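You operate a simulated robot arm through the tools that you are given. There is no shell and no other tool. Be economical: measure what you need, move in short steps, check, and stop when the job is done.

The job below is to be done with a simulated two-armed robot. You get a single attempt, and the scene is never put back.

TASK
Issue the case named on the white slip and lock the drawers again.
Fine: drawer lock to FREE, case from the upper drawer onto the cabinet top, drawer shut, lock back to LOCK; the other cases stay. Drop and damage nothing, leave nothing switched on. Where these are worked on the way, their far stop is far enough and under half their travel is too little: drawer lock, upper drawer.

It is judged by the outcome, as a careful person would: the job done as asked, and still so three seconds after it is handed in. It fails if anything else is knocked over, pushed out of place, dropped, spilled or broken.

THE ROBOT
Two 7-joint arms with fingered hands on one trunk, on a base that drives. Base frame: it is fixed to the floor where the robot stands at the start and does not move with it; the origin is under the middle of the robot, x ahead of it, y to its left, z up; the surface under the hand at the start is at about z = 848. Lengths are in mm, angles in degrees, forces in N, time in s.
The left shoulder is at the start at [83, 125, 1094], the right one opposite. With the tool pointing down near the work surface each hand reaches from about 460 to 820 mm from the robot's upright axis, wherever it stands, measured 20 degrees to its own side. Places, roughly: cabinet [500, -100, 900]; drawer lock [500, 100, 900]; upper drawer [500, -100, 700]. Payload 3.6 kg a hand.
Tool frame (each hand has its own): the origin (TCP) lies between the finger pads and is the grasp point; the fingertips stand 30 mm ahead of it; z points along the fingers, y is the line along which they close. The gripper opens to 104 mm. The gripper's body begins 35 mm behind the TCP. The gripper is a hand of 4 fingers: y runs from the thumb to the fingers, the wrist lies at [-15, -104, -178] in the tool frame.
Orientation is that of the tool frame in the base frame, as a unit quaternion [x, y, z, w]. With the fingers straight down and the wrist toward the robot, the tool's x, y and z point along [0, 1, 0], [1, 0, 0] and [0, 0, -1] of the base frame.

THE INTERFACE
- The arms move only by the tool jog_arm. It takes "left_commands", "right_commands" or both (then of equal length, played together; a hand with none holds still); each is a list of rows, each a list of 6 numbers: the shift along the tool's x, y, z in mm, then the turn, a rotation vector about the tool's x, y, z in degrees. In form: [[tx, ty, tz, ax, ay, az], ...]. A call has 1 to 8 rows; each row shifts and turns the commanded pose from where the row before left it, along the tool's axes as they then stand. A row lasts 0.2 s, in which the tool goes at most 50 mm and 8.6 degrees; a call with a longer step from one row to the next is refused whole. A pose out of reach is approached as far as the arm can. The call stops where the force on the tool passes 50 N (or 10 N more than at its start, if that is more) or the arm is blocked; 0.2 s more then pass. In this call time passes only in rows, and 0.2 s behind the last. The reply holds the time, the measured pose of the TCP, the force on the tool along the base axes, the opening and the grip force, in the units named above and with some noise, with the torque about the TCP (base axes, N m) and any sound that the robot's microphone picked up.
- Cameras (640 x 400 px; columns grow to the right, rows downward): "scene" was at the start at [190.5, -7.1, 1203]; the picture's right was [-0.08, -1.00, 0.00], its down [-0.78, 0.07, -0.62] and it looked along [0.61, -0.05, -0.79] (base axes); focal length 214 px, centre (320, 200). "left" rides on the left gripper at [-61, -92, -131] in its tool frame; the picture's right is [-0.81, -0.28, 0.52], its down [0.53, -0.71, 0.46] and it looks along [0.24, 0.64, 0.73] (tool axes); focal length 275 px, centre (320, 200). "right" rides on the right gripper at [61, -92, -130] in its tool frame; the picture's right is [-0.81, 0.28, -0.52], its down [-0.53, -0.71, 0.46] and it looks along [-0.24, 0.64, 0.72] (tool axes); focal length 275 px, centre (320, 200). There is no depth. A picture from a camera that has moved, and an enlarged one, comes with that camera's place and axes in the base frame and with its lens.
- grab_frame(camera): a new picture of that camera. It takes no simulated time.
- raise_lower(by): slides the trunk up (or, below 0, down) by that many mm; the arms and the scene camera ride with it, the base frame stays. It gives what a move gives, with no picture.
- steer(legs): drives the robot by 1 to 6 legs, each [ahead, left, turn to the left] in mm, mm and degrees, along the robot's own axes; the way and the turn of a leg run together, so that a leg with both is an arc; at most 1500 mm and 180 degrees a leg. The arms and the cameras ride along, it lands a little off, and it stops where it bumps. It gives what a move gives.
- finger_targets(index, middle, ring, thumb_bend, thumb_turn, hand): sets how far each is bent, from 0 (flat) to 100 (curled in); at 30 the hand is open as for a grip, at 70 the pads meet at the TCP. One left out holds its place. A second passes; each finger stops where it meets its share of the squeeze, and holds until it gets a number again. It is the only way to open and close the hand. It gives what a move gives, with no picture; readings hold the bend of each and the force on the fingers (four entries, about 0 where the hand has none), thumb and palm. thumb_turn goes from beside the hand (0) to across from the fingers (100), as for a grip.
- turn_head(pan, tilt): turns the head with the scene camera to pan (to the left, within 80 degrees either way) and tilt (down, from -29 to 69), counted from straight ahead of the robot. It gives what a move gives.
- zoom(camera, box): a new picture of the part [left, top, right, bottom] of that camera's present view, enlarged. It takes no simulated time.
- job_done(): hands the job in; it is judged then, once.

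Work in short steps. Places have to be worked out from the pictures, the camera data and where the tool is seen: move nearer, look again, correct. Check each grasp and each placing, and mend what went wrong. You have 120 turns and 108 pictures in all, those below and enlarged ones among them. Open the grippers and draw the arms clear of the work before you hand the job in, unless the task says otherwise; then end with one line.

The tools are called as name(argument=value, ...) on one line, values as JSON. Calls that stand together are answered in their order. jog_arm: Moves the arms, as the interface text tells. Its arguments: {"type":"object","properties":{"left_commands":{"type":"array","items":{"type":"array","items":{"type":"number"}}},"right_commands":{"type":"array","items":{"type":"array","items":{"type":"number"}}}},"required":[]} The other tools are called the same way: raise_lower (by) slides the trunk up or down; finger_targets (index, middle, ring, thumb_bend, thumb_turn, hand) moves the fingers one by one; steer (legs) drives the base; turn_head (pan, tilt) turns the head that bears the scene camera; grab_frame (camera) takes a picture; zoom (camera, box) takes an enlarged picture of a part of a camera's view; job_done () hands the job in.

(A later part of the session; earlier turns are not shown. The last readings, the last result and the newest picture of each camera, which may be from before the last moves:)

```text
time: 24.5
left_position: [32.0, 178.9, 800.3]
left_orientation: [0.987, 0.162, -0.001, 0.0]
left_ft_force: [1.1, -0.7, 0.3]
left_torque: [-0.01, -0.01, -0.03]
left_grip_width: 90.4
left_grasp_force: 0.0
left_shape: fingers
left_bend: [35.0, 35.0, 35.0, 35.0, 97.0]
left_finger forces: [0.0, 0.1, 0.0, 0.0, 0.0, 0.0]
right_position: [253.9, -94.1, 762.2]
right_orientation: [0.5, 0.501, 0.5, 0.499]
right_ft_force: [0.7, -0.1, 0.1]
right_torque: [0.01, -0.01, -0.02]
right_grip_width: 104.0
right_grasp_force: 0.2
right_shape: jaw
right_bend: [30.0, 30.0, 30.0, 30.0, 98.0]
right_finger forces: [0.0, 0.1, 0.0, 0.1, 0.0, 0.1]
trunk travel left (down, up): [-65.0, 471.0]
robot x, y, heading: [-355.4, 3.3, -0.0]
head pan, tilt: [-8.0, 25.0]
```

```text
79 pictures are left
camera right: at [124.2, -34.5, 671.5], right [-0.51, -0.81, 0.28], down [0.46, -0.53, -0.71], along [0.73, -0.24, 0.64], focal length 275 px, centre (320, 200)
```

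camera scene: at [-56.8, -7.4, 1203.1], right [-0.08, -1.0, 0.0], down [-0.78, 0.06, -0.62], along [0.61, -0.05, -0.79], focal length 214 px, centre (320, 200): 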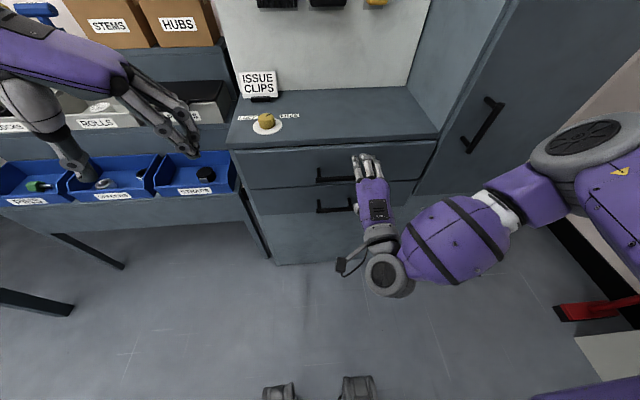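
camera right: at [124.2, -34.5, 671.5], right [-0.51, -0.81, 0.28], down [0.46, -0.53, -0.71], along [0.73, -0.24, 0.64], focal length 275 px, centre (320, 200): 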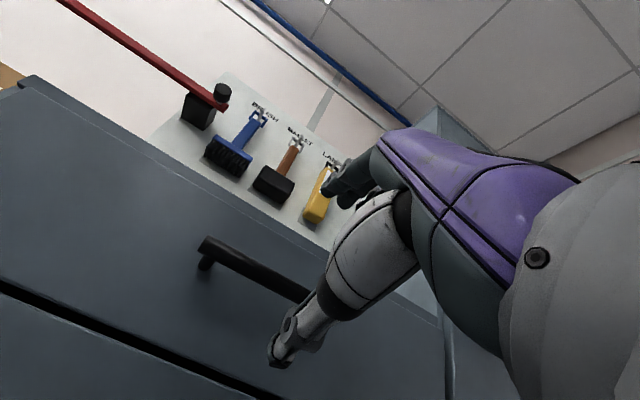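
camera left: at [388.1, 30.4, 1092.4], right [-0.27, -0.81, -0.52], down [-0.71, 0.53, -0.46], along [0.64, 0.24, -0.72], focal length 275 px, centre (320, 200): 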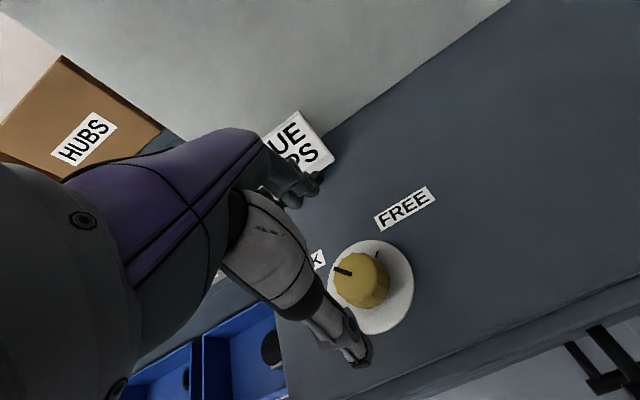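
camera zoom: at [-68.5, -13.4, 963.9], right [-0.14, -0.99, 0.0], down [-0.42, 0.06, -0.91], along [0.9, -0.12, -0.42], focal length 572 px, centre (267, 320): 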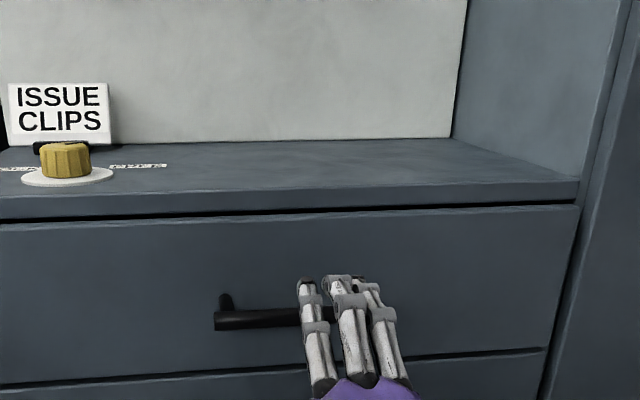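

Bar measured at z≈763, hand aligned. Advance 95 mm.

jog_arm(right_commands=[[0, 0, 25, 0, 0, 0], [0, 0, 25, 0, 0, 0], [0, 0, 25, 0, 0, 0], [0, 0, 20, 0, 0, 0]])

zoom(camera="scene", box=[260, 130, 420, 230])

grab_frame(camera="right")

```text
time: 25.5
left_position: [30.3, 180.0, 799.9]
left_orientation: [0.987, 0.162, -0.001, 0.001]
left_ft_force: [-0.7, 0.5, 0.4]
left_torque: [0.0, 0.0, 0.02]
left_grip_width: 90.4
left_grasp_force: 0.1
left_shape: fingers
left_bend: [35.0, 35.0, 35.0, 35.0, 97.0]
left_finger forces: [0.0, 0.1, 0.1, 0.1, 0.0, 0.1]
right_position: [349.2, -93.1, 762.5]
right_orientation: [0.499, 0.502, 0.501, 0.498]
right_ft_force: [-0.1, -0.2, 0.4]
right_torque: [-0.03, -0.03, -0.02]
right_grip_width: 103.6
right_grasp_force: 0.1
right_shape: jaw
right_bend: [30.0, 30.0, 30.0, 30.0, 98.0]
right_finger forces: [0.0, 0.0, 0.1, 0.0, 0.0, 0.1]
trunk travel left (down, up): [-65.0, 471.0]
robot x, y, heading: [-356.6, -0.6, -0.1]
head pan, tilt: [-8.0, 25.0]
```

```text
4.00 times, centred on (340, 180) of scene
camera zoom: at [-68.5, -13.3, 963.9], right [-0.14, -0.99, 0.0], down [-0.42, 0.06, -0.91], along [0.9, -0.12, -0.42], focal length 858 px, centre (240, 280)
```

zoom: 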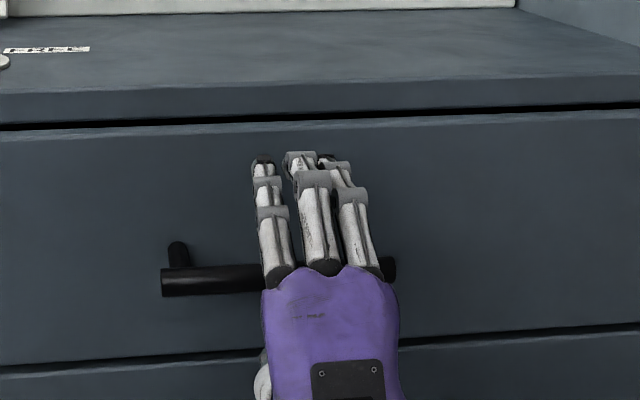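

```text
77 pictures are left
camera right: at [219.2, -33.9, 670.9], right [-0.51, -0.81, 0.28], down [0.46, -0.53, -0.71], along [0.73, -0.24, 0.64], focal length 275 px, centre (320, 200)
```

right: 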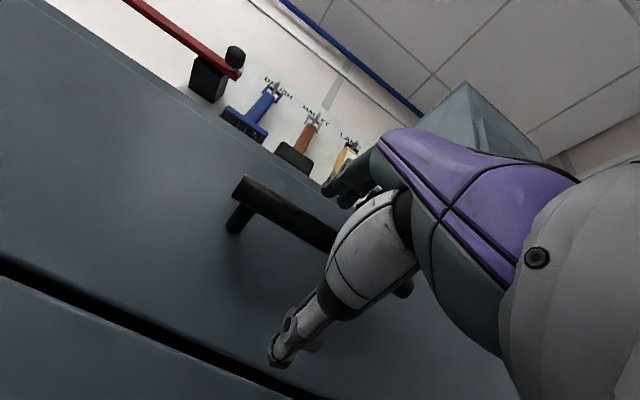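

The bar lies between fingers and thumb. I close the hand on it.

finger_targets(hand="right", index=72, middle=72, ring=72, thumb_bend=72)

zoom(camera="scene", box=[260, 130, 420, 230])

grab_frame(camera="right")

```text
time: 26.5
left_position: [31.2, 179.3, 800.8]
left_orientation: [0.987, 0.162, -0.001, 0.0]
left_ft_force: [0.5, 0.5, 1.0]
left_torque: [0.04, -0.02, -0.02]
left_grip_width: 90.6
left_grasp_force: 0.0
left_shape: fingers
left_bend: [35.0, 35.0, 35.0, 35.0, 97.0]
left_finger forces: [0.0, 0.0, 0.0, 0.0, 0.0, 0.0]
right_position: [349.1, -93.3, 762.4]
right_orientation: [0.5, 0.501, 0.5, 0.499]
right_ft_force: [2.4, 0.0, 2.5]
right_torque: [-0.06, -0.02, 0.04]
right_grip_width: 0.1
right_grasp_force: 2.3
right_shape: fingers
right_bend: [72.0, 72.0, 72.0, 71.0, 98.0]
right_finger forces: [1.4, 0.0, 1.7, 0.0, 0.0, 0.0]
trunk travel left (down, up): [-65.0, 471.0]
robot x, y, heading: [-361.2, -0.9, 0.1]
head pan, tilt: [-8.0, 25.0]
```

```text
4.00 times, centred on (340, 180) of scene
camera zoom: at [-68.6, -13.3, 964.0], right [-0.14, -0.99, 0.0], down [-0.42, 0.06, -0.91], along [0.9, -0.12, -0.42], focal length 858 px, centre (240, 280)
```

zoom: 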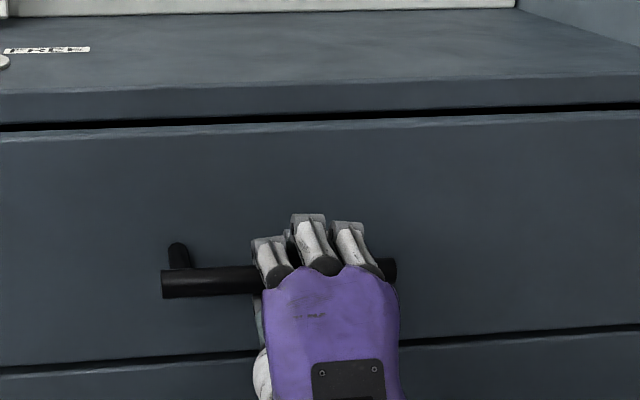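

```text
75 pictures are left
camera right: at [219.0, -33.9, 671.3], right [-0.51, -0.81, 0.28], down [0.46, -0.53, -0.71], along [0.73, -0.24, 0.64], focal length 275 px, centre (320, 200)
```

right: 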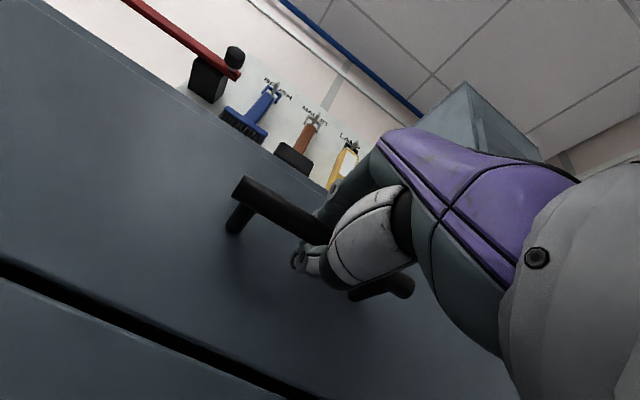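

The tips meet beyond the bar, so it's hooked. I pull by driving back a little and check.

steer(legs=[[-60, 0, 0]])

grab_frame(camera="scene")

```text
time: 27.5
left_position: [-29.3, 179.4, 799.6]
left_orientation: [0.987, 0.162, 0.0, -0.001]
left_ft_force: [0.4, 0.3, 0.0]
left_torque: [-0.02, 0.02, 0.01]
left_grip_width: 90.4
left_grasp_force: 0.0
left_shape: fingers
left_bend: [35.0, 35.0, 35.0, 35.0, 97.0]
left_finger forces: [0.0, 0.1, 0.0, 0.0, 0.0, 0.0]
right_position: [288.7, -93.9, 762.0]
right_orientation: [0.5, 0.501, 0.5, 0.499]
right_ft_force: [0.7, -0.8, 0.9]
right_torque: [0.02, 0.04, 0.0]
right_grip_width: 0.0
right_grasp_force: 0.1
right_shape: fingers
right_bend: [72.0, 72.0, 72.0, 71.0, 97.0]
right_finger forces: [0.0, 0.1, 0.0, 0.1, 0.1, 0.1]
trunk travel left (down, up): [-65.0, 471.0]
robot x, y, heading: [-416.6, -1.0, -0.1]
head pan, tilt: [-8.0, 25.0]
```

```text
74 pictures are left
camera scene: at [-128.9, -13.4, 964.1], right [-0.14, -0.99, 0.0], down [-0.42, 0.06, -0.91], along [0.9, -0.12, -0.42], focal length 214 px, centre (320, 200)
```

scene: 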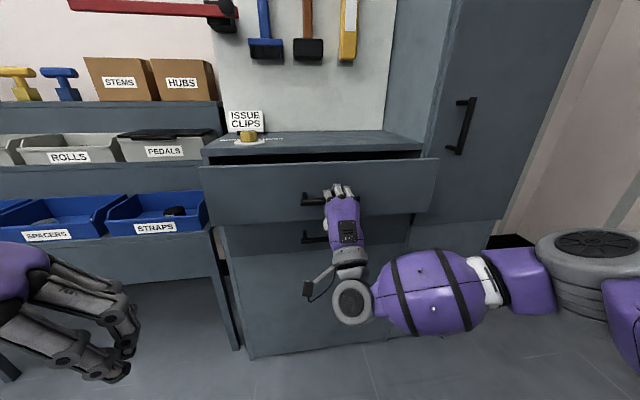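

The drawer follows (already about 60 mm). Continue pulling.

steer(legs=[[-80, 0, 0]])

steer(legs=[[-50, 0, 0]])

grab_frame(camera="scene")

```text
time: 28.5
left_position: [-107.4, 179.4, 799.9]
left_orientation: [0.987, 0.162, 0.0, 0.001]
left_ft_force: [0.2, -0.5, -0.5]
left_torque: [-0.02, 0.01, 0.0]
left_grip_width: 90.6
left_grasp_force: 0.1
left_shape: fingers
left_bend: [35.0, 35.0, 35.0, 35.0, 97.0]
left_finger forces: [0.0, 0.0, 0.0, 0.0, 0.0, 0.1]
right_position: [209.5, -93.3, 762.1]
right_orientation: [0.499, 0.502, 0.501, 0.498]
right_ft_force: [-0.7, 0.9, 0.1]
right_torque: [0.01, 0.0, 0.0]
right_grip_width: 0.0
right_grasp_force: 0.1
right_shape: fingers
right_bend: [72.0, 72.0, 72.0, 71.0, 97.0]
right_finger forces: [0.0, 0.0, 0.0, 0.0, 0.0, 0.0]
trunk travel left (down, up): [-65.0, 471.0]
robot x, y, heading: [-498.1, 0.9, 0.3]
head pan, tilt: [-8.0, 25.0]
```

```text
time: 29.4
left_position: [-158.8, 179.4, 799.6]
left_orientation: [0.987, 0.162, 0.0, 0.001]
left_ft_force: [-0.4, -0.1, 0.2]
left_torque: [-0.04, -0.01, 0.03]
left_grip_width: 90.1
left_grasp_force: 0.0
left_shape: fingers
left_bend: [35.0, 35.0, 35.0, 35.0, 97.0]
left_finger forces: [0.0, 0.0, 0.0, 0.1, 0.1, 0.1]
right_position: [159.9, -93.8, 761.5]
right_orientation: [0.499, 0.502, 0.501, 0.498]
right_ft_force: [-0.2, 0.6, -0.3]
right_torque: [-0.03, 0.03, 0.01]
right_grip_width: 0.0
right_grasp_force: 0.1
right_shape: fingers
right_bend: [72.0, 72.0, 72.0, 71.0, 97.0]
right_finger forces: [0.0, 0.0, 0.0, 0.1, 0.0, 0.0]
trunk travel left (down, up): [-65.0, 471.0]
robot x, y, heading: [-545.3, 1.2, 0.1]
head pan, tilt: [-8.0, 25.0]
```

```text
73 pictures are left
camera scene: at [-258.0, -13.8, 964.1], right [-0.14, -0.99, 0.0], down [-0.42, 0.06, -0.91], along [0.9, -0.12, -0.42], focal length 214 px, centre (320, 200)
```

scene: 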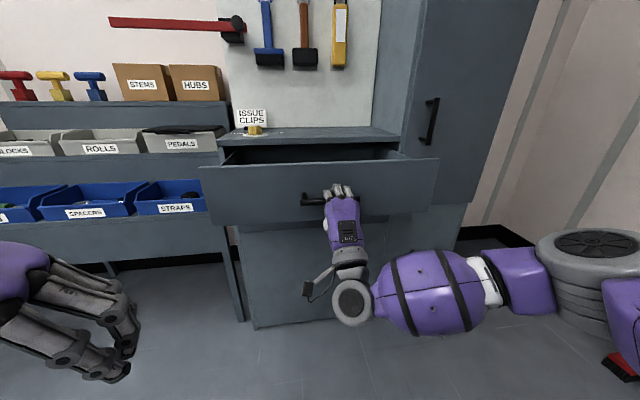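

Opened about 190 mm with no resistance; I continue in small steps to find the stop.

steer(legs=[[-40, 0, 0]])

grab_frame(camera="right")

grab_frame(camera="scene")

```text
time: 30.3
left_position: [-198.6, 180.3, 798.8]
left_orientation: [0.987, 0.162, -0.001, 0.001]
left_ft_force: [-0.1, 0.4, -0.2]
left_torque: [0.01, -0.01, 0.01]
left_grip_width: 90.3
left_grasp_force: 0.0
left_shape: fingers
left_bend: [35.0, 35.0, 35.0, 35.0, 97.0]
left_finger forces: [0.0, 0.0, 0.2, 0.1, 0.1, 0.0]
right_position: [120.3, -92.8, 761.9]
right_orientation: [0.499, 0.502, 0.501, 0.498]
right_ft_force: [-0.3, -0.1, -0.3]
right_torque: [-0.03, -0.02, -0.01]
right_grip_width: 0.0
right_grasp_force: 0.0
right_shape: fingers
right_bend: [72.0, 72.0, 72.0, 71.0, 97.0]
right_finger forces: [0.0, 0.1, 0.0, 0.0, 0.0, 0.1]
trunk travel left (down, up): [-65.0, 471.0]
robot x, y, heading: [-587.1, -0.7, 0.1]
head pan, tilt: [-8.0, 25.0]
```

```text
72 pictures are left
camera right: at [-10.4, -34.3, 670.7], right [-0.51, -0.81, 0.28], down [0.46, -0.53, -0.71], along [0.73, -0.24, 0.64], focal length 275 px, centre (320, 200)
```

right: 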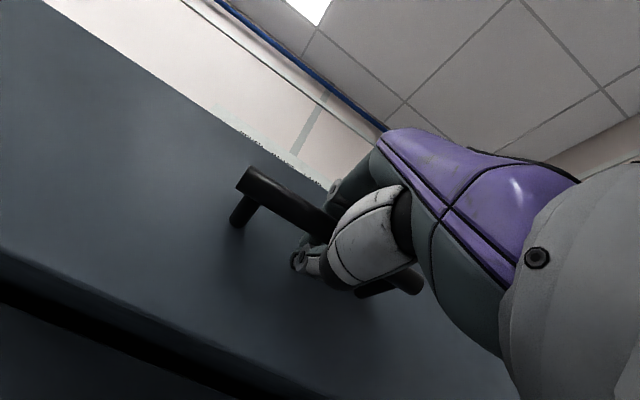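

```text
71 pictures are left
camera scene: at [-297.8, -13.8, 964.1], right [-0.14, -0.99, 0.0], down [-0.42, 0.06, -0.91], along [0.9, -0.12, -0.42], focal length 214 px, centre (320, 200)
```

scene: 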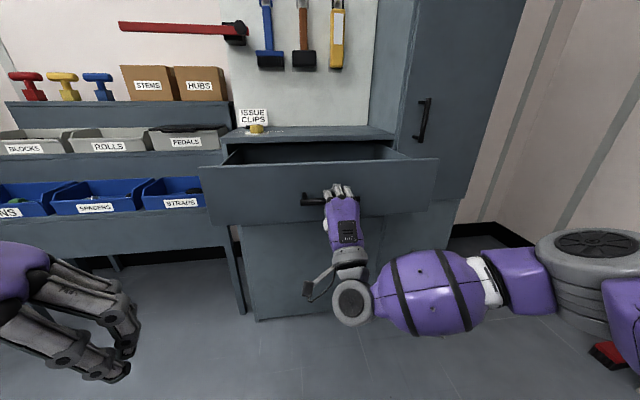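

Still free at ~230 mm. I continue with the arm itself, which stops on force.

jog_arm(right_commands=[[0, 0, -15, 0, 0, 0], [0, 0, -15, 0, 0, 0], [0, 0, -15, 0, 0, 0], [0, 0, -15, 0, 0, 0], [0, 0, -15, 0, 0, 0]])

grab_frame(camera="scene")

```text
time: 31.5
left_position: [-196.8, 180.0, 799.9]
left_orientation: [0.987, 0.162, 0.0, 0.0]
left_ft_force: [-0.6, -0.1, -0.7]
left_torque: [0.01, 0.0, -0.03]
left_grip_width: 90.4
left_grasp_force: 0.1
left_shape: fingers
left_bend: [35.0, 35.0, 35.0, 35.0, 97.0]
left_finger forces: [0.0, 0.0, 0.0, 0.0, 0.1, 0.1]
right_position: [45.8, -95.5, 762.1]
right_orientation: [0.5, 0.502, 0.5, 0.499]
right_ft_force: [16.7, 1.1, 4.7]
right_torque: [0.0, 0.09, 0.24]
right_grip_width: 0.0
right_grasp_force: 8.2
right_shape: fingers
right_bend: [71.0, 71.0, 71.0, 71.0, 97.0]
right_finger forces: [5.3, 2.6, 7.4, 0.0, 0.1, 0.0]
trunk travel left (down, up): [-65.0, 471.0]
robot x, y, heading: [-584.9, -1.3, 0.5]
head pan, tilt: [-8.0, 25.0]
```

```text
70 pictures are left
camera scene: at [-295.9, -13.6, 963.6], right [-0.14, -0.99, 0.0], down [-0.42, 0.06, -0.91], along [0.9, -0.12, -0.42], focal length 214 px, centre (320, 200)
```

scene: 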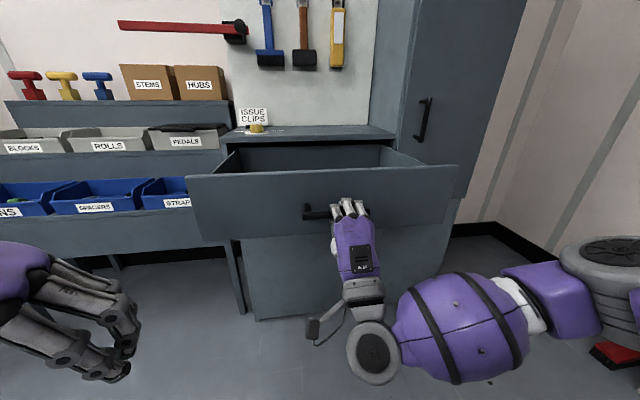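

Opened ~300 mm and now 17 N of resistance – at the stop. I release and withdraw the hand, then raise the trunk to look inside.

finger_targets(hand="right", index=30, middle=30, ring=30, thumb_bend=30)

steer(legs=[[-120, 0, 0]])

raise_lower(by=260)

turn_head(pan=-8, tilt=45)

grab_frame(camera="scene")

```text
time: 32.5
left_position: [-197.6, 179.4, 799.0]
left_orientation: [0.987, 0.163, -0.001, 0.0]
left_ft_force: [-0.8, 0.1, -0.4]
left_torque: [0.02, 0.02, 0.02]
left_grip_width: 90.1
left_grasp_force: 0.1
left_shape: fingers
left_bend: [35.0, 35.0, 35.0, 35.0, 97.0]
left_finger forces: [0.0, 0.0, 0.1, 0.1, 0.0, 0.0]
right_position: [44.1, -94.4, 762.5]
right_orientation: [0.499, 0.502, 0.501, 0.499]
right_ft_force: [-0.4, -0.4, -0.8]
right_torque: [-0.01, 0.01, 0.0]
right_grip_width: 102.6
right_grasp_force: 0.1
right_shape: fingers
right_bend: [30.0, 30.0, 30.0, 30.0, 97.0]
right_finger forces: [0.1, 0.1, 0.0, 0.0, 0.1, 0.1]
trunk travel left (down, up): [-65.0, 471.0]
robot x, y, heading: [-589.6, 0.9, -0.1]
head pan, tilt: [-8.0, 25.0]
```

```text
time: 33.8
left_position: [-317.8, 179.4, 800.6]
left_orientation: [0.987, 0.162, 0.0, 0.001]
left_ft_force: [-0.5, -0.5, -0.8]
left_torque: [0.02, 0.02, 0.0]
left_grip_width: 90.6
left_grasp_force: 0.1
left_shape: fingers
left_bend: [35.0, 35.0, 35.0, 35.0, 97.0]
left_finger forces: [0.0, 0.0, 0.1, 0.0, 0.0, 0.0]
right_position: [-75.3, -94.5, 761.7]
right_orientation: [0.499, 0.501, 0.501, 0.499]
right_ft_force: [0.1, -0.7, -0.1]
right_torque: [0.0, 0.02, -0.01]
right_grip_width: 102.6
right_grasp_force: 0.1
right_shape: fingers
right_bend: [30.0, 30.0, 30.0, 30.0, 97.0]
right_finger forces: [0.0, 0.1, 0.1, 0.1, 0.1, 0.0]
trunk travel left (down, up): [-65.0, 471.0]
robot x, y, heading: [-707.4, -2.2, 0.1]
head pan, tilt: [-8.0, 25.0]
```

```text
time: 36.4
left_position: [-318.0, 178.5, 1059.3]
left_orientation: [0.987, 0.163, -0.001, 0.0]
left_ft_force: [-0.2, 0.0, 0.2]
left_torque: [0.0, 0.02, 0.0]
left_grip_width: 90.6
left_grasp_force: 0.1
left_shape: fingers
left_bend: [35.0, 35.0, 35.0, 35.0, 97.0]
left_finger forces: [0.1, 0.0, 0.0, 0.0, 0.0, 0.0]
right_position: [-74.9, -94.8, 1021.3]
right_orientation: [0.5, 0.503, 0.5, 0.497]
right_ft_force: [-0.4, 0.2, 0.0]
right_torque: [-0.02, 0.01, -0.04]
right_grip_width: 103.1
right_grasp_force: 0.0
right_shape: fingers
right_bend: [30.0, 30.0, 30.0, 30.0, 97.0]
right_finger forces: [0.0, 0.1, 0.0, 0.0, 0.0, 0.0]
trunk travel left (down, up): [-325.0, 211.0]
robot x, y, heading: [-708.8, 0.6, 0.2]
head pan, tilt: [-8.0, 25.0]
```

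```text
time: 37.3
left_position: [-317.9, 178.7, 1059.9]
left_orientation: [0.987, 0.163, -0.001, 0.001]
left_ft_force: [-0.9, -0.1, 0.3]
left_torque: [-0.02, 0.01, 0.01]
left_grip_width: 90.2
left_grasp_force: 0.1
left_shape: fingers
left_bend: [35.0, 35.0, 35.0, 35.0, 97.0]
left_finger forces: [0.0, 0.1, 0.1, 0.0, 0.0, 0.0]
right_position: [-74.7, -95.0, 1020.9]
right_orientation: [0.499, 0.502, 0.501, 0.498]
right_ft_force: [-0.5, 0.3, 0.3]
right_torque: [-0.01, -0.03, 0.0]
right_grip_width: 102.8
right_grasp_force: 0.1
right_shape: fingers
right_bend: [30.0, 30.0, 30.0, 30.0, 97.0]
right_finger forces: [0.0, 0.1, 0.1, 0.1, 0.0, 0.1]
trunk travel left (down, up): [-325.0, 211.0]
robot x, y, heading: [-704.6, 0.6, 0.2]
head pan, tilt: [-8.0, 45.0]
```

```text
69 pictures are left
camera scene: at [-510.3, -12.9, 1212.6], right [-0.14, -0.99, 0.0], down [-0.7, 0.1, -0.71], along [0.7, -0.1, -0.71], focal length 214 px, centre (320, 200)
```

scene: 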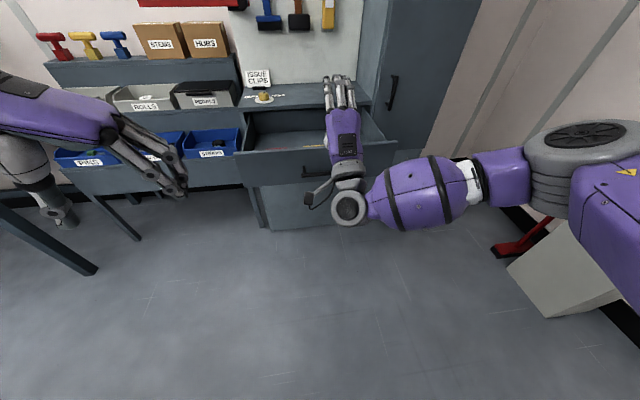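

I pitch the right hand back to pointing down, raise the trunk, and move forward so cameras see into the drawer.

jog_arm(right_commands=[[0, 0, 0, 8.57, 0, 0], [0, 0, 0, 8.57, 0, 0], [0, 0, 0, 8.57, 0, 0], [0, 0, 0, 8.57, 0, 0], [0, 0, 0, 8.57, 0, 0], [0, 0, 0, 8.57, 0, 0], [0, 0, 0, 8.57, 0, 0], [0, 0, 0, 8.57, 0, 0]])

jog_arm(right_commands=[[-30, 0, 0, 8.57, 0, 0], [-30, 0, 0, 8.57, 0, 0], [-30, 0, 0, 4.3, 0, 0]])

raise_lower(by=150)

steer(legs=[[200, 0, 0]])

turn_head(pan=-8, tilt=55)

grab_frame(camera="scene")

grab_frame(camera="right")

```text
time: 39.1
left_position: [-318.0, 179.6, 1060.3]
left_orientation: [0.987, 0.163, 0.0, 0.001]
left_ft_force: [0.7, -0.4, 0.8]
left_torque: [0.01, -0.02, -0.01]
left_grip_width: 90.4
left_grasp_force: 0.0
left_shape: fingers
left_bend: [35.0, 35.0, 35.0, 35.0, 97.0]
left_finger forces: [0.0, 0.1, 0.0, 0.0, 0.0, 0.1]
right_position: [-74.0, -95.2, 1022.0]
right_orientation: [0.693, 0.697, 0.13, 0.131]
right_ft_force: [0.3, 0.7, -0.6]
right_torque: [-0.01, 0.02, 0.0]
right_grip_width: 103.3
right_grasp_force: 0.0
right_shape: fingers
right_bend: [30.0, 30.0, 30.0, 30.0, 97.0]
right_finger forces: [0.1, 0.1, 0.0, 0.0, 0.0, 0.0]
trunk travel left (down, up): [-325.0, 211.0]
robot x, y, heading: [-705.0, -2.2, 0.0]
head pan, tilt: [-8.0, 45.0]
```

```text
time: 39.9
left_position: [-318.6, 178.3, 1060.5]
left_orientation: [0.987, 0.163, -0.001, 0.0]
left_ft_force: [-0.7, 0.3, 0.6]
left_torque: [-0.03, 0.02, -0.02]
left_grip_width: 90.2
left_grasp_force: 0.0
left_shape: fingers
left_bend: [35.0, 35.0, 35.0, 35.0, 97.0]
left_finger forces: [0.0, 0.0, 0.0, 0.0, 0.0, 0.0]
right_position: [-74.9, -186.0, 1022.1]
right_orientation: [0.705, 0.709, 0.0, 0.0]
right_ft_force: [-0.2, -0.7, -0.7]
right_torque: [0.01, 0.01, 0.03]
right_grip_width: 102.9
right_grasp_force: 0.1
right_shape: fingers
right_bend: [30.0, 30.0, 30.0, 30.0, 97.0]
right_finger forces: [0.0, 0.0, 0.0, 0.0, 0.0, 0.0]
trunk travel left (down, up): [-325.0, 211.0]
robot x, y, heading: [-707.2, -2.8, 0.1]
head pan, tilt: [-8.0, 45.0]
```

```text
time: 41.6
left_position: [-318.7, 179.2, 1210.5]
left_orientation: [0.987, 0.161, -0.001, 0.0]
left_ft_force: [0.2, -0.1, -0.4]
left_torque: [0.01, -0.01, -0.02]
left_grip_width: 90.4
left_grasp_force: 0.1
left_shape: fingers
left_bend: [35.0, 35.0, 35.0, 35.0, 97.0]
left_finger forces: [0.0, 0.0, 0.0, 0.0, 0.1, 0.1]
right_position: [-74.0, -185.7, 1171.4]
right_orientation: [0.706, 0.708, -0.002, -0.002]
right_ft_force: [-0.2, 0.3, 0.1]
right_torque: [0.02, 0.03, -0.03]
right_grip_width: 102.8
right_grasp_force: 0.0
right_shape: fingers
right_bend: [30.0, 30.0, 30.0, 30.0, 97.0]
right_finger forces: [0.1, 0.1, 0.0, 0.0, 0.1, 0.1]
trunk travel left (down, up): [-475.0, 61.0]
robot x, y, heading: [-708.4, -1.8, 0.0]
head pan, tilt: [-8.0, 45.0]
```

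```text
time: 43.2
left_position: [-115.4, 179.6, 1210.2]
left_orientation: [0.987, 0.162, -0.001, 0.001]
left_ft_force: [0.8, -0.3, 0.1]
left_torque: [0.0, 0.0, -0.01]
left_grip_width: 90.4
left_grasp_force: 0.0
left_shape: fingers
left_bend: [35.0, 35.0, 35.0, 35.0, 97.0]
left_finger forces: [0.0, 0.0, 0.0, 0.0, 0.1, 0.1]
right_position: [127.1, -185.8, 1173.0]
right_orientation: [0.706, 0.708, 0.0, -0.001]
right_ft_force: [0.4, -0.4, -0.3]
right_torque: [0.02, 0.04, 0.03]
right_grip_width: 102.7
right_grasp_force: 0.0
right_shape: fingers
right_bend: [30.0, 30.0, 30.0, 30.0, 97.0]
right_finger forces: [0.1, 0.0, 0.1, 0.0, 0.1, 0.0]
trunk travel left (down, up): [-475.0, 61.0]
robot x, y, heading: [-505.4, -1.2, -0.1]
head pan, tilt: [-8.0, 45.0]
```

```text
time: 44.0
left_position: [-116.4, 178.7, 1210.5]
left_orientation: [0.987, 0.162, 0.0, 0.0]
left_ft_force: [0.5, 0.7, 1.0]
left_torque: [0.03, 0.01, 0.02]
left_grip_width: 90.4
left_grasp_force: 0.0
left_shape: fingers
left_bend: [35.0, 35.0, 35.0, 35.0, 97.0]
left_finger forces: [0.1, 0.0, 0.0, 0.0, 0.0, 0.1]
right_position: [127.7, -185.5, 1171.0]
right_orientation: [0.706, 0.708, -0.001, -0.001]
right_ft_force: [-0.5, -0.5, 0.6]
right_torque: [-0.02, 0.02, 0.02]
right_grip_width: 103.1
right_grasp_force: 0.2
right_shape: fingers
right_bend: [30.0, 30.0, 30.0, 30.0, 97.0]
right_finger forces: [0.0, 0.1, 0.1, 0.1, 0.0, 0.0]
trunk travel left (down, up): [-475.0, 61.0]
robot x, y, heading: [-505.2, -2.1, 0.3]
head pan, tilt: [-8.0, 55.0]
```

```text
68 pictures are left
camera scene: at [-369.1, -11.6, 1359.5], right [-0.14, -0.99, 0.0], down [-0.81, 0.11, -0.57], along [0.57, -0.08, -0.82], focal length 214 px, centre (320, 200)
```

scene: 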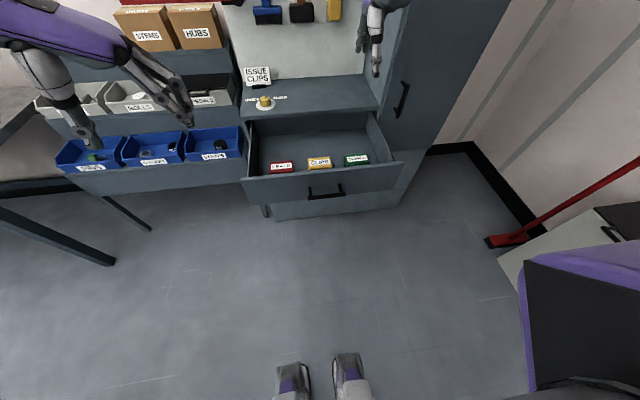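

```text
67 pictures are left
camera right: at [36.2, -125.8, 1302.9], right [0.28, -0.81, 0.52], down [-0.71, -0.54, -0.45], along [0.64, -0.24, -0.73], focal length 275 px, centre (320, 200)
```

right: 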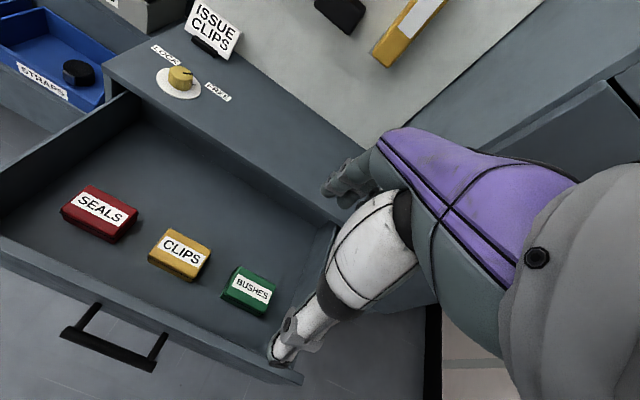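

Three cases: SEALS (red), CLIPS (yellow), BUSHES (green). I zoom in to measure the yellow one.

zoom(camera="right", box=[40, 160, 300, 330])

zoom(camera="scene", box=[230, 90, 410, 220])

```text
2.35 times, centred on (170, 245) of right
camera zoom: at [36.2, -125.8, 1302.9], right [0.28, -0.81, 0.52], down [-0.71, -0.54, -0.45], along [0.64, -0.24, -0.73], focal length 648 px, centre (673, 94)
```

zoom: 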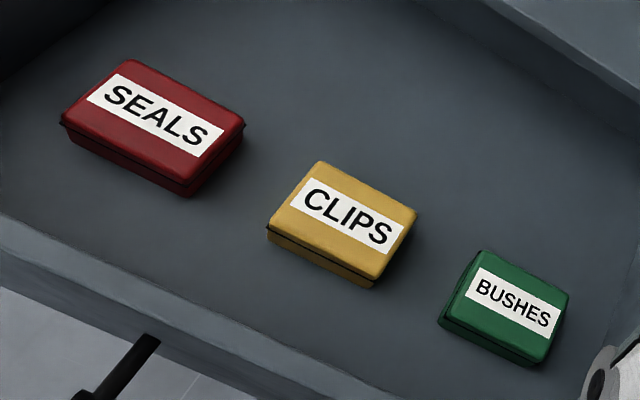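

```text
3.08 times, centred on (320, 155) of scene
camera zoom: at [-369.1, -11.6, 1359.5], right [-0.14, -0.99, 0.0], down [-0.81, 0.11, -0.57], along [0.57, -0.08, -0.82], focal length 660 px, centre (320, 338)
```

zoom: 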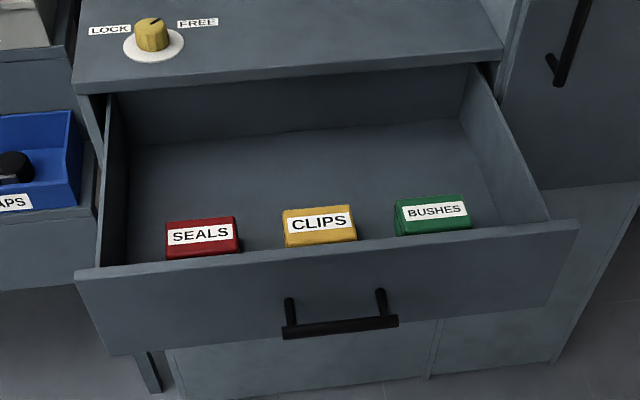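

CLIPS case measured: centre (215, −94), top z≈767, about 59 (x) × 82 (y) mm. I lower the trunk 200 mm and bring the right hand over it.

raise_lower(by=-200)

jog_arm(right_commands=[[23, 22, 22, 0, 0, 0], [23, 22, 22, 0, 0, 0], [23, 22, 22, 0, 0, 0], [22.5, 22, 22, 0, 0, 0]])

grab_frame(camera="right")

zoom(camera="scene", box=[220, 70, 420, 220])

```text
time: 46.1
left_position: [-116.2, 178.5, 1010.7]
left_orientation: [0.987, 0.162, 0.001, 0.002]
left_ft_force: [-0.1, -0.1, 0.2]
left_torque: [0.04, 0.0, -0.04]
left_grip_width: 90.5
left_grasp_force: 0.1
left_shape: fingers
left_bend: [35.0, 35.0, 35.0, 35.0, 97.0]
left_finger forces: [0.0, 0.0, 0.0, 0.0, 0.1, 0.1]
right_position: [127.2, -185.3, 972.8]
right_orientation: [0.706, 0.708, -0.001, 0.0]
right_ft_force: [1.0, -0.5, 0.9]
right_torque: [0.05, -0.04, 0.02]
right_grip_width: 102.7
right_grasp_force: 0.0
right_shape: fingers
right_bend: [30.0, 30.0, 30.0, 30.0, 97.0]
right_finger forces: [0.0, 0.0, 0.0, 0.0, 0.1, 0.1]
trunk travel left (down, up): [-275.0, 261.0]
robot x, y, heading: [-504.9, -5.0, 0.0]
head pan, tilt: [-8.0, 55.0]
```

```text
time: 47.1
left_position: [-114.4, 178.6, 1009.1]
left_orientation: [0.987, 0.161, 0.0, 0.001]
left_ft_force: [0.2, -0.5, 0.2]
left_torque: [0.0, 0.02, -0.03]
left_grip_width: 90.5
left_grasp_force: 0.1
left_shape: fingers
left_bend: [35.0, 35.0, 35.0, 35.0, 97.0]
left_finger forces: [0.0, 0.0, 0.0, 0.0, 0.0, 0.1]
right_position: [176.0, -134.5, 922.0]
right_orientation: [0.706, 0.708, -0.001, 0.0]
right_ft_force: [-0.8, 0.4, 0.7]
right_torque: [-0.01, 0.01, -0.01]
right_grip_width: 102.7
right_grasp_force: 0.0
right_shape: fingers
right_bend: [30.0, 30.0, 30.0, 30.0, 97.0]
right_finger forces: [0.0, 0.0, 0.0, 0.0, 0.0, 0.1]
right hand out of reach, approached as far as the arm can: row 3, 4
trunk travel left (down, up): [-275.0, 261.0]
robot x, y, heading: [-504.8, -0.4, -0.0]
head pan, tilt: [-8.0, 55.0]
```

```text
64 pictures are left
camera right: at [85.8, -74.5, 1053.3], right [0.28, -0.81, 0.52], down [-0.71, -0.53, -0.45], along [0.64, -0.24, -0.73], focal length 275 px, centre (320, 200)
```

right: 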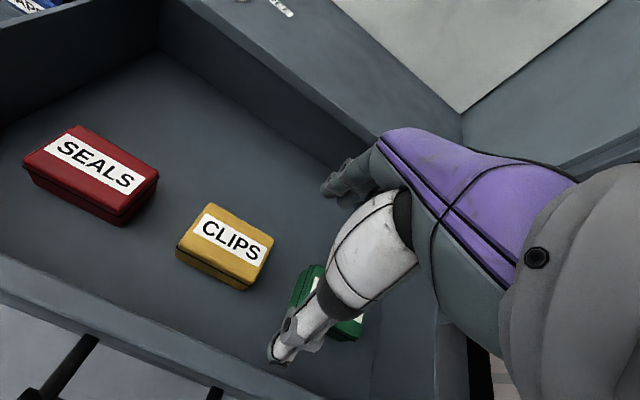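

```text
2.67 times, centred on (320, 145) of scene
camera zoom: at [-306.2, -11.5, 1150.6], right [-0.14, -0.99, 0.0], down [-0.81, 0.11, -0.57], along [0.57, -0.08, -0.82], focal length 572 px, centre (320, 347)
```

zoom: 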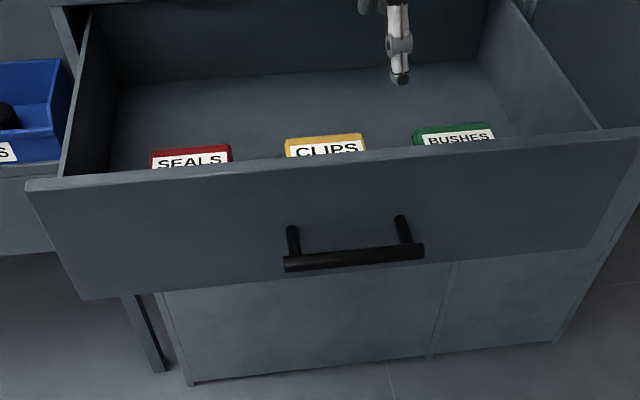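

The reach is limited here; I drive nearer (100 ahead, 110 left) so the case is forward and to the right of the robot; the hand clears the drawer walls.

steer(legs=[[100, 110, 0]])

grab_frame(camera="right")

```text
time: 48.8
left_position: [-16.9, 290.6, 1010.7]
left_orientation: [0.987, 0.161, 0.0, 0.002]
left_ft_force: [-0.1, 0.6, -0.3]
left_torque: [0.02, 0.0, -0.02]
left_grip_width: 90.4
left_grasp_force: 0.1
left_shape: fingers
left_bend: [35.0, 35.0, 35.0, 35.0, 97.0]
left_finger forces: [0.1, 0.0, 0.0, 0.0, 0.0, 0.0]
right_position: [276.2, -24.5, 922.3]
right_orientation: [0.706, 0.708, -0.001, -0.002]
right_ft_force: [-0.4, 1.0, -0.3]
right_torque: [-0.03, 0.02, 0.01]
right_grip_width: 103.1
right_grasp_force: 0.1
right_shape: fingers
right_bend: [30.0, 30.0, 30.0, 30.0, 97.0]
right_finger forces: [0.0, 0.0, 0.1, 0.1, 0.1, 0.0]
trunk travel left (down, up): [-275.0, 261.0]
robot x, y, heading: [-405.9, 107.4, 0.2]
head pan, tilt: [-8.0, 55.0]
```

```text
62 pictures are left
camera right: at [185.5, 36.3, 1053.4], right [0.28, -0.81, 0.52], down [-0.71, -0.53, -0.45], along [0.64, -0.24, -0.73], focal length 275 px, centre (320, 200)
```

right: 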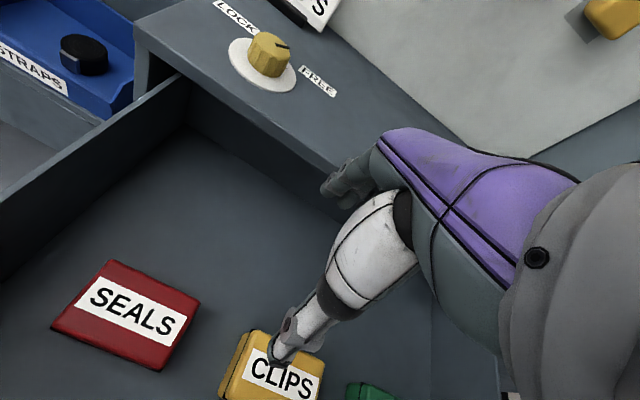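

Now move over the case at (215, −94) and down to z≈870.

jog_arm(right_commands=[[-23.3, -20.3, 10, 0, 0, 0], [-23.3, -20.3, 10, 0, 0, 0], [-23.3, -20.3, 20, 0, 0, 0]])

grab_frame(camera="right")

grab_frame(camera="scene")

```text
time: 49.5
left_position: [-16.6, 289.2, 1011.4]
left_orientation: [0.987, 0.161, 0.0, 0.0]
left_ft_force: [-0.6, 0.3, -0.5]
left_torque: [0.01, -0.01, 0.0]
left_grip_width: 90.4
left_grasp_force: 0.0
left_shape: fingers
left_bend: [35.0, 35.0, 35.0, 35.0, 97.0]
left_finger forces: [0.0, 0.1, 0.0, 0.0, 0.0, 0.0]
right_position: [214.8, -94.1, 881.8]
right_orientation: [0.707, 0.708, 0.0, 0.0]
right_ft_force: [-0.5, -0.3, -0.3]
right_torque: [0.03, -0.02, 0.04]
right_grip_width: 102.9
right_grasp_force: 0.1
right_shape: fingers
right_bend: [30.0, 30.0, 30.0, 30.0, 97.0]
right_finger forces: [0.0, 0.1, 0.0, 0.0, 0.0, 0.0]
trunk travel left (down, up): [-275.0, 261.0]
robot x, y, heading: [-405.7, 106.2, 0.1]
head pan, tilt: [-8.0, 55.0]
```

```text
61 pictures are left
camera right: at [123.7, -34.0, 1013.6], right [0.28, -0.81, 0.52], down [-0.71, -0.53, -0.45], along [0.64, -0.24, -0.73], focal length 275 px, centre (320, 200)
```

right: 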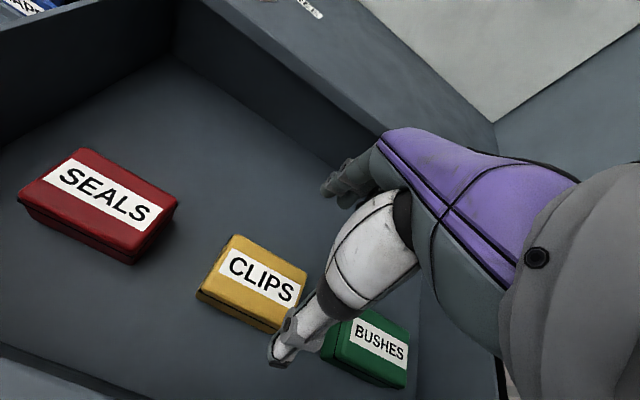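

```text
60 pictures are left
camera scene: at [-206.9, 98.4, 1150.7], right [-0.14, -0.99, 0.0], down [-0.81, 0.11, -0.57], along [0.57, -0.08, -0.82], focal length 214 px, centre (320, 200)
```

scene: 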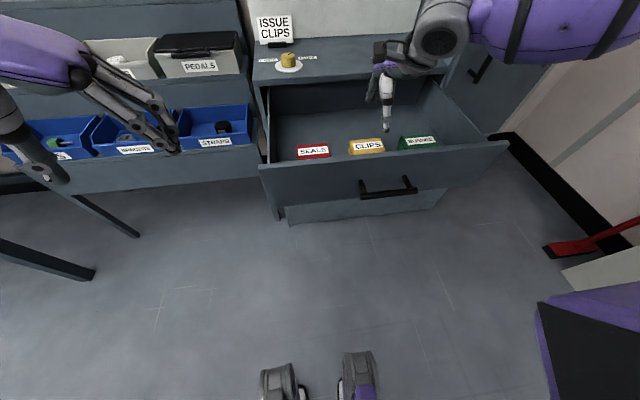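

Re-measured case centre ≈ (222, −92), top ≈ 760. I shift and descend to z≈805, then look.

jog_arm(right_commands=[[1.5, 7, 25, 0, 0, 0], [0, 0, 25, 0, 0, 0], [0, 0, 25, 0, 0, 0]])

grab_frame(camera="right")

zoom(camera="scene", box=[260, 70, 460, 220])

```text
time: 50.4
left_position: [-15.9, 288.6, 1011.3]
left_orientation: [0.987, 0.161, -0.001, 0.0]
left_ft_force: [-0.3, 0.6, 0.6]
left_torque: [-0.05, 0.02, 0.0]
left_grip_width: 90.5
left_grasp_force: 0.0
left_shape: fingers
left_bend: [35.0, 35.0, 35.0, 35.0, 97.0]
left_finger forces: [0.1, 0.0, 0.0, 0.0, 0.0, 0.0]
right_position: [222.0, -92.9, 807.5]
right_orientation: [0.705, 0.709, -0.001, 0.0]
right_ft_force: [-0.5, 0.5, -0.3]
right_torque: [-0.04, 0.02, -0.01]
right_grip_width: 103.0
right_grasp_force: 0.0
right_shape: fingers
right_bend: [30.0, 30.0, 30.0, 30.0, 97.0]
right_finger forces: [0.1, 0.0, 0.1, 0.0, 0.1, 0.1]
trunk travel left (down, up): [-275.0, 261.0]
robot x, y, heading: [-404.8, 111.5, 0.1]
head pan, tilt: [-8.0, 55.0]
```

```text
59 pictures are left
camera right: at [130.8, -32.8, 938.2], right [0.28, -0.81, 0.52], down [-0.71, -0.53, -0.45], along [0.64, -0.24, -0.73], focal length 275 px, centre (320, 200)
```

right: 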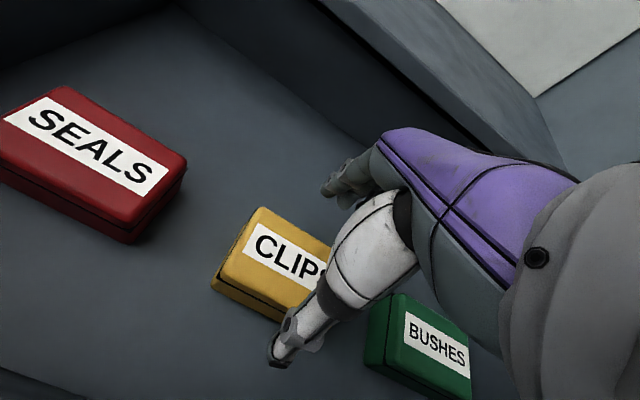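

```text
2.67 times, centred on (360, 145) of scene
camera zoom: at [-206.4, 98.9, 1150.6], right [-0.14, -0.99, 0.0], down [-0.81, 0.11, -0.57], along [0.57, -0.08, -0.82], focal length 572 px, centre (213, 347)
```

zoom: 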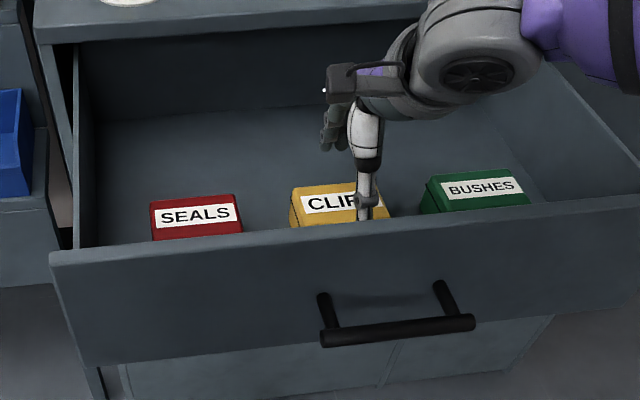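

Case spans x≈187–247, so I shift 4 mm back and descend to z≈786 carefully.

jog_arm(right_commands=[[2, -4, 10, 0, 0, 0], [0, 0, 8, 0, 0, 0], [0, 0, 4, 0, 0, 0]])

grab_frame(camera="right")

```text
time: 51.1
left_position: [-16.3, 289.2, 1009.6]
left_orientation: [0.987, 0.161, 0.0, 0.0]
left_ft_force: [0.5, 0.1, -0.4]
left_torque: [-0.01, 0.01, 0.0]
left_grip_width: 90.6
left_grasp_force: 0.0
left_shape: fingers
left_bend: [35.0, 35.0, 35.0, 35.0, 97.0]
left_finger forces: [0.0, 0.1, 0.0, 0.0, 0.1, 0.1]
right_position: [217.9, -89.2, 784.8]
right_orientation: [0.706, 0.708, 0.0, -0.001]
right_ft_force: [0.2, 0.3, 0.7]
right_torque: [-0.01, 0.03, -0.01]
right_grip_width: 102.9
right_grasp_force: 0.0
right_shape: fingers
right_bend: [30.0, 30.0, 30.0, 30.0, 97.0]
right_finger forces: [0.0, 0.0, 0.1, 0.1, 0.1, 0.0]
trunk travel left (down, up): [-275.0, 261.0]
robot x, y, heading: [-402.4, 112.1, 0.4]
head pan, tilt: [-8.0, 55.0]
```

```text
57 pictures are left
camera right: at [126.9, -30.4, 916.2], right [0.28, -0.81, 0.52], down [-0.71, -0.53, -0.45], along [0.64, -0.24, -0.73], focal length 275 px, centre (320, 200)
```

right: 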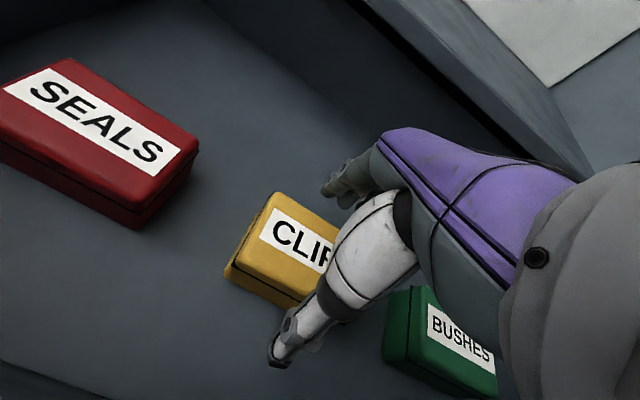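

No contact yet, tips are beside the case near the drawer floor. I close gently.

finger_targets(hand="right", index=47, middle=47, ring=47, thumb_bend=47)

grab_frame(camera="right")

```text
time: 52.1
left_position: [-15.9, 290.0, 1010.3]
left_orientation: [0.987, 0.161, -0.001, 0.001]
left_ft_force: [-0.5, 1.4, 0.2]
left_torque: [-0.01, 0.03, -0.01]
left_grip_width: 90.4
left_grasp_force: 0.1
left_shape: fingers
left_bend: [35.0, 35.0, 35.0, 35.0, 97.0]
left_finger forces: [0.0, 0.0, 0.0, 0.1, 0.0, 0.0]
right_position: [217.7, -90.2, 785.9]
right_orientation: [0.705, 0.709, -0.001, -0.001]
right_ft_force: [-1.4, -0.5, 1.3]
right_torque: [0.04, -0.03, -0.01]
right_grip_width: 60.6
right_grasp_force: 0.1
right_shape: fingers
right_bend: [47.0, 47.0, 47.0, 47.0, 97.0]
right_finger forces: [0.0, 0.0, 0.0, 0.0, 0.2, 0.1]
trunk travel left (down, up): [-275.0, 261.0]
robot x, y, heading: [-407.9, 109.9, 0.0]
head pan, tilt: [-8.0, 55.0]
```

```text
56 pictures are left
camera right: at [126.9, -30.4, 916.3], right [0.28, -0.81, 0.52], down [-0.71, -0.53, -0.45], along [0.64, -0.24, -0.73], focal length 275 px, centre (320, 200)
```

right: 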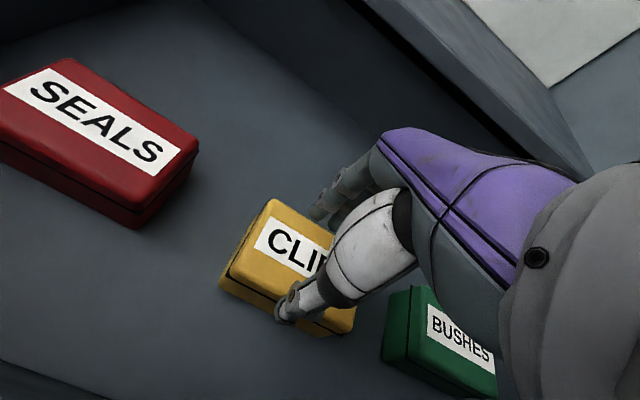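

Fingers are at the case's width (case nudged a few mm). I tighten.

finger_targets(hand="right", index=56, middle=56, ring=56, thumb_bend=56)

grab_frame(camera="right")

zoom(camera="scene", box=[300, 90, 430, 190])

```text
time: 53.1
left_position: [-15.8, 289.0, 1009.2]
left_orientation: [0.987, 0.162, 0.0, 0.0]
left_ft_force: [-0.5, -0.5, 0.1]
left_torque: [-0.04, 0.0, 0.02]
left_grip_width: 90.3
left_grasp_force: 0.1
left_shape: fingers
left_bend: [35.0, 35.0, 35.0, 35.0, 97.0]
left_finger forces: [0.0, 0.1, 0.0, 0.1, 0.1, 0.0]
right_position: [217.0, -89.7, 785.9]
right_orientation: [0.707, 0.707, -0.001, 0.0]
right_ft_force: [1.5, -0.9, 5.0]
right_torque: [-0.1, -0.1, 0.0]
right_grip_width: 55.9
right_grasp_force: 8.1
right_shape: fingers
right_bend: [51.0, 52.0, 55.0, 48.0, 97.0]
right_finger forces: [3.5, 3.7, 2.8, 0.0, 6.4, 0.0]
trunk travel left (down, up): [-275.0, 261.0]
robot x, y, heading: [-403.0, 107.7, 0.2]
head pan, tilt: [-8.0, 55.0]
```

```text
55 pictures are left
camera right: at [127.0, -30.3, 916.8], right [0.28, -0.81, 0.52], down [-0.71, -0.53, -0.46], along [0.65, -0.24, -0.72], focal length 275 px, centre (320, 200)
```

right: 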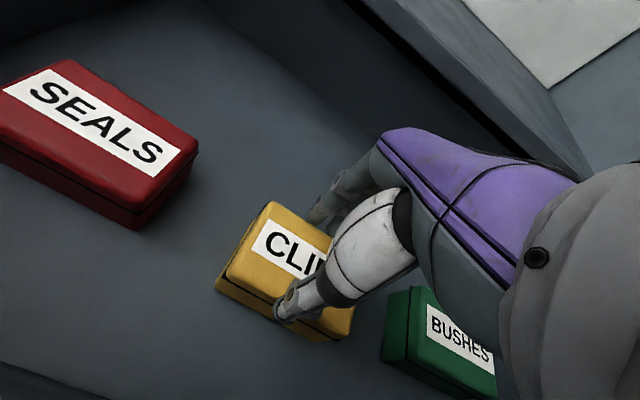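

```text
4.00 times, centred on (365, 140) of scene
camera zoom: at [-206.8, 99.0, 1150.7], right [-0.14, -0.99, 0.0], down [-0.81, 0.11, -0.57], along [0.57, -0.08, -0.82], focal length 858 px, centre (140, 440)
```

zoom: 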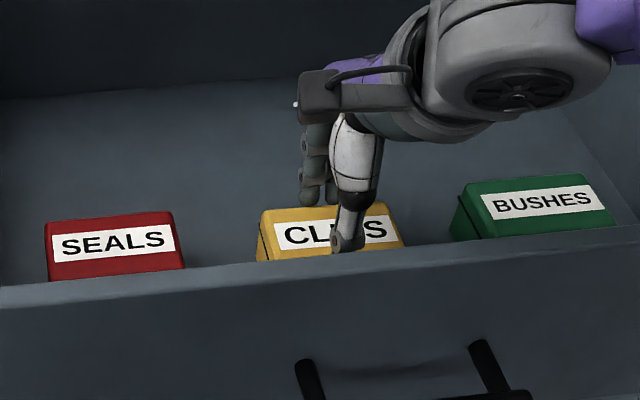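

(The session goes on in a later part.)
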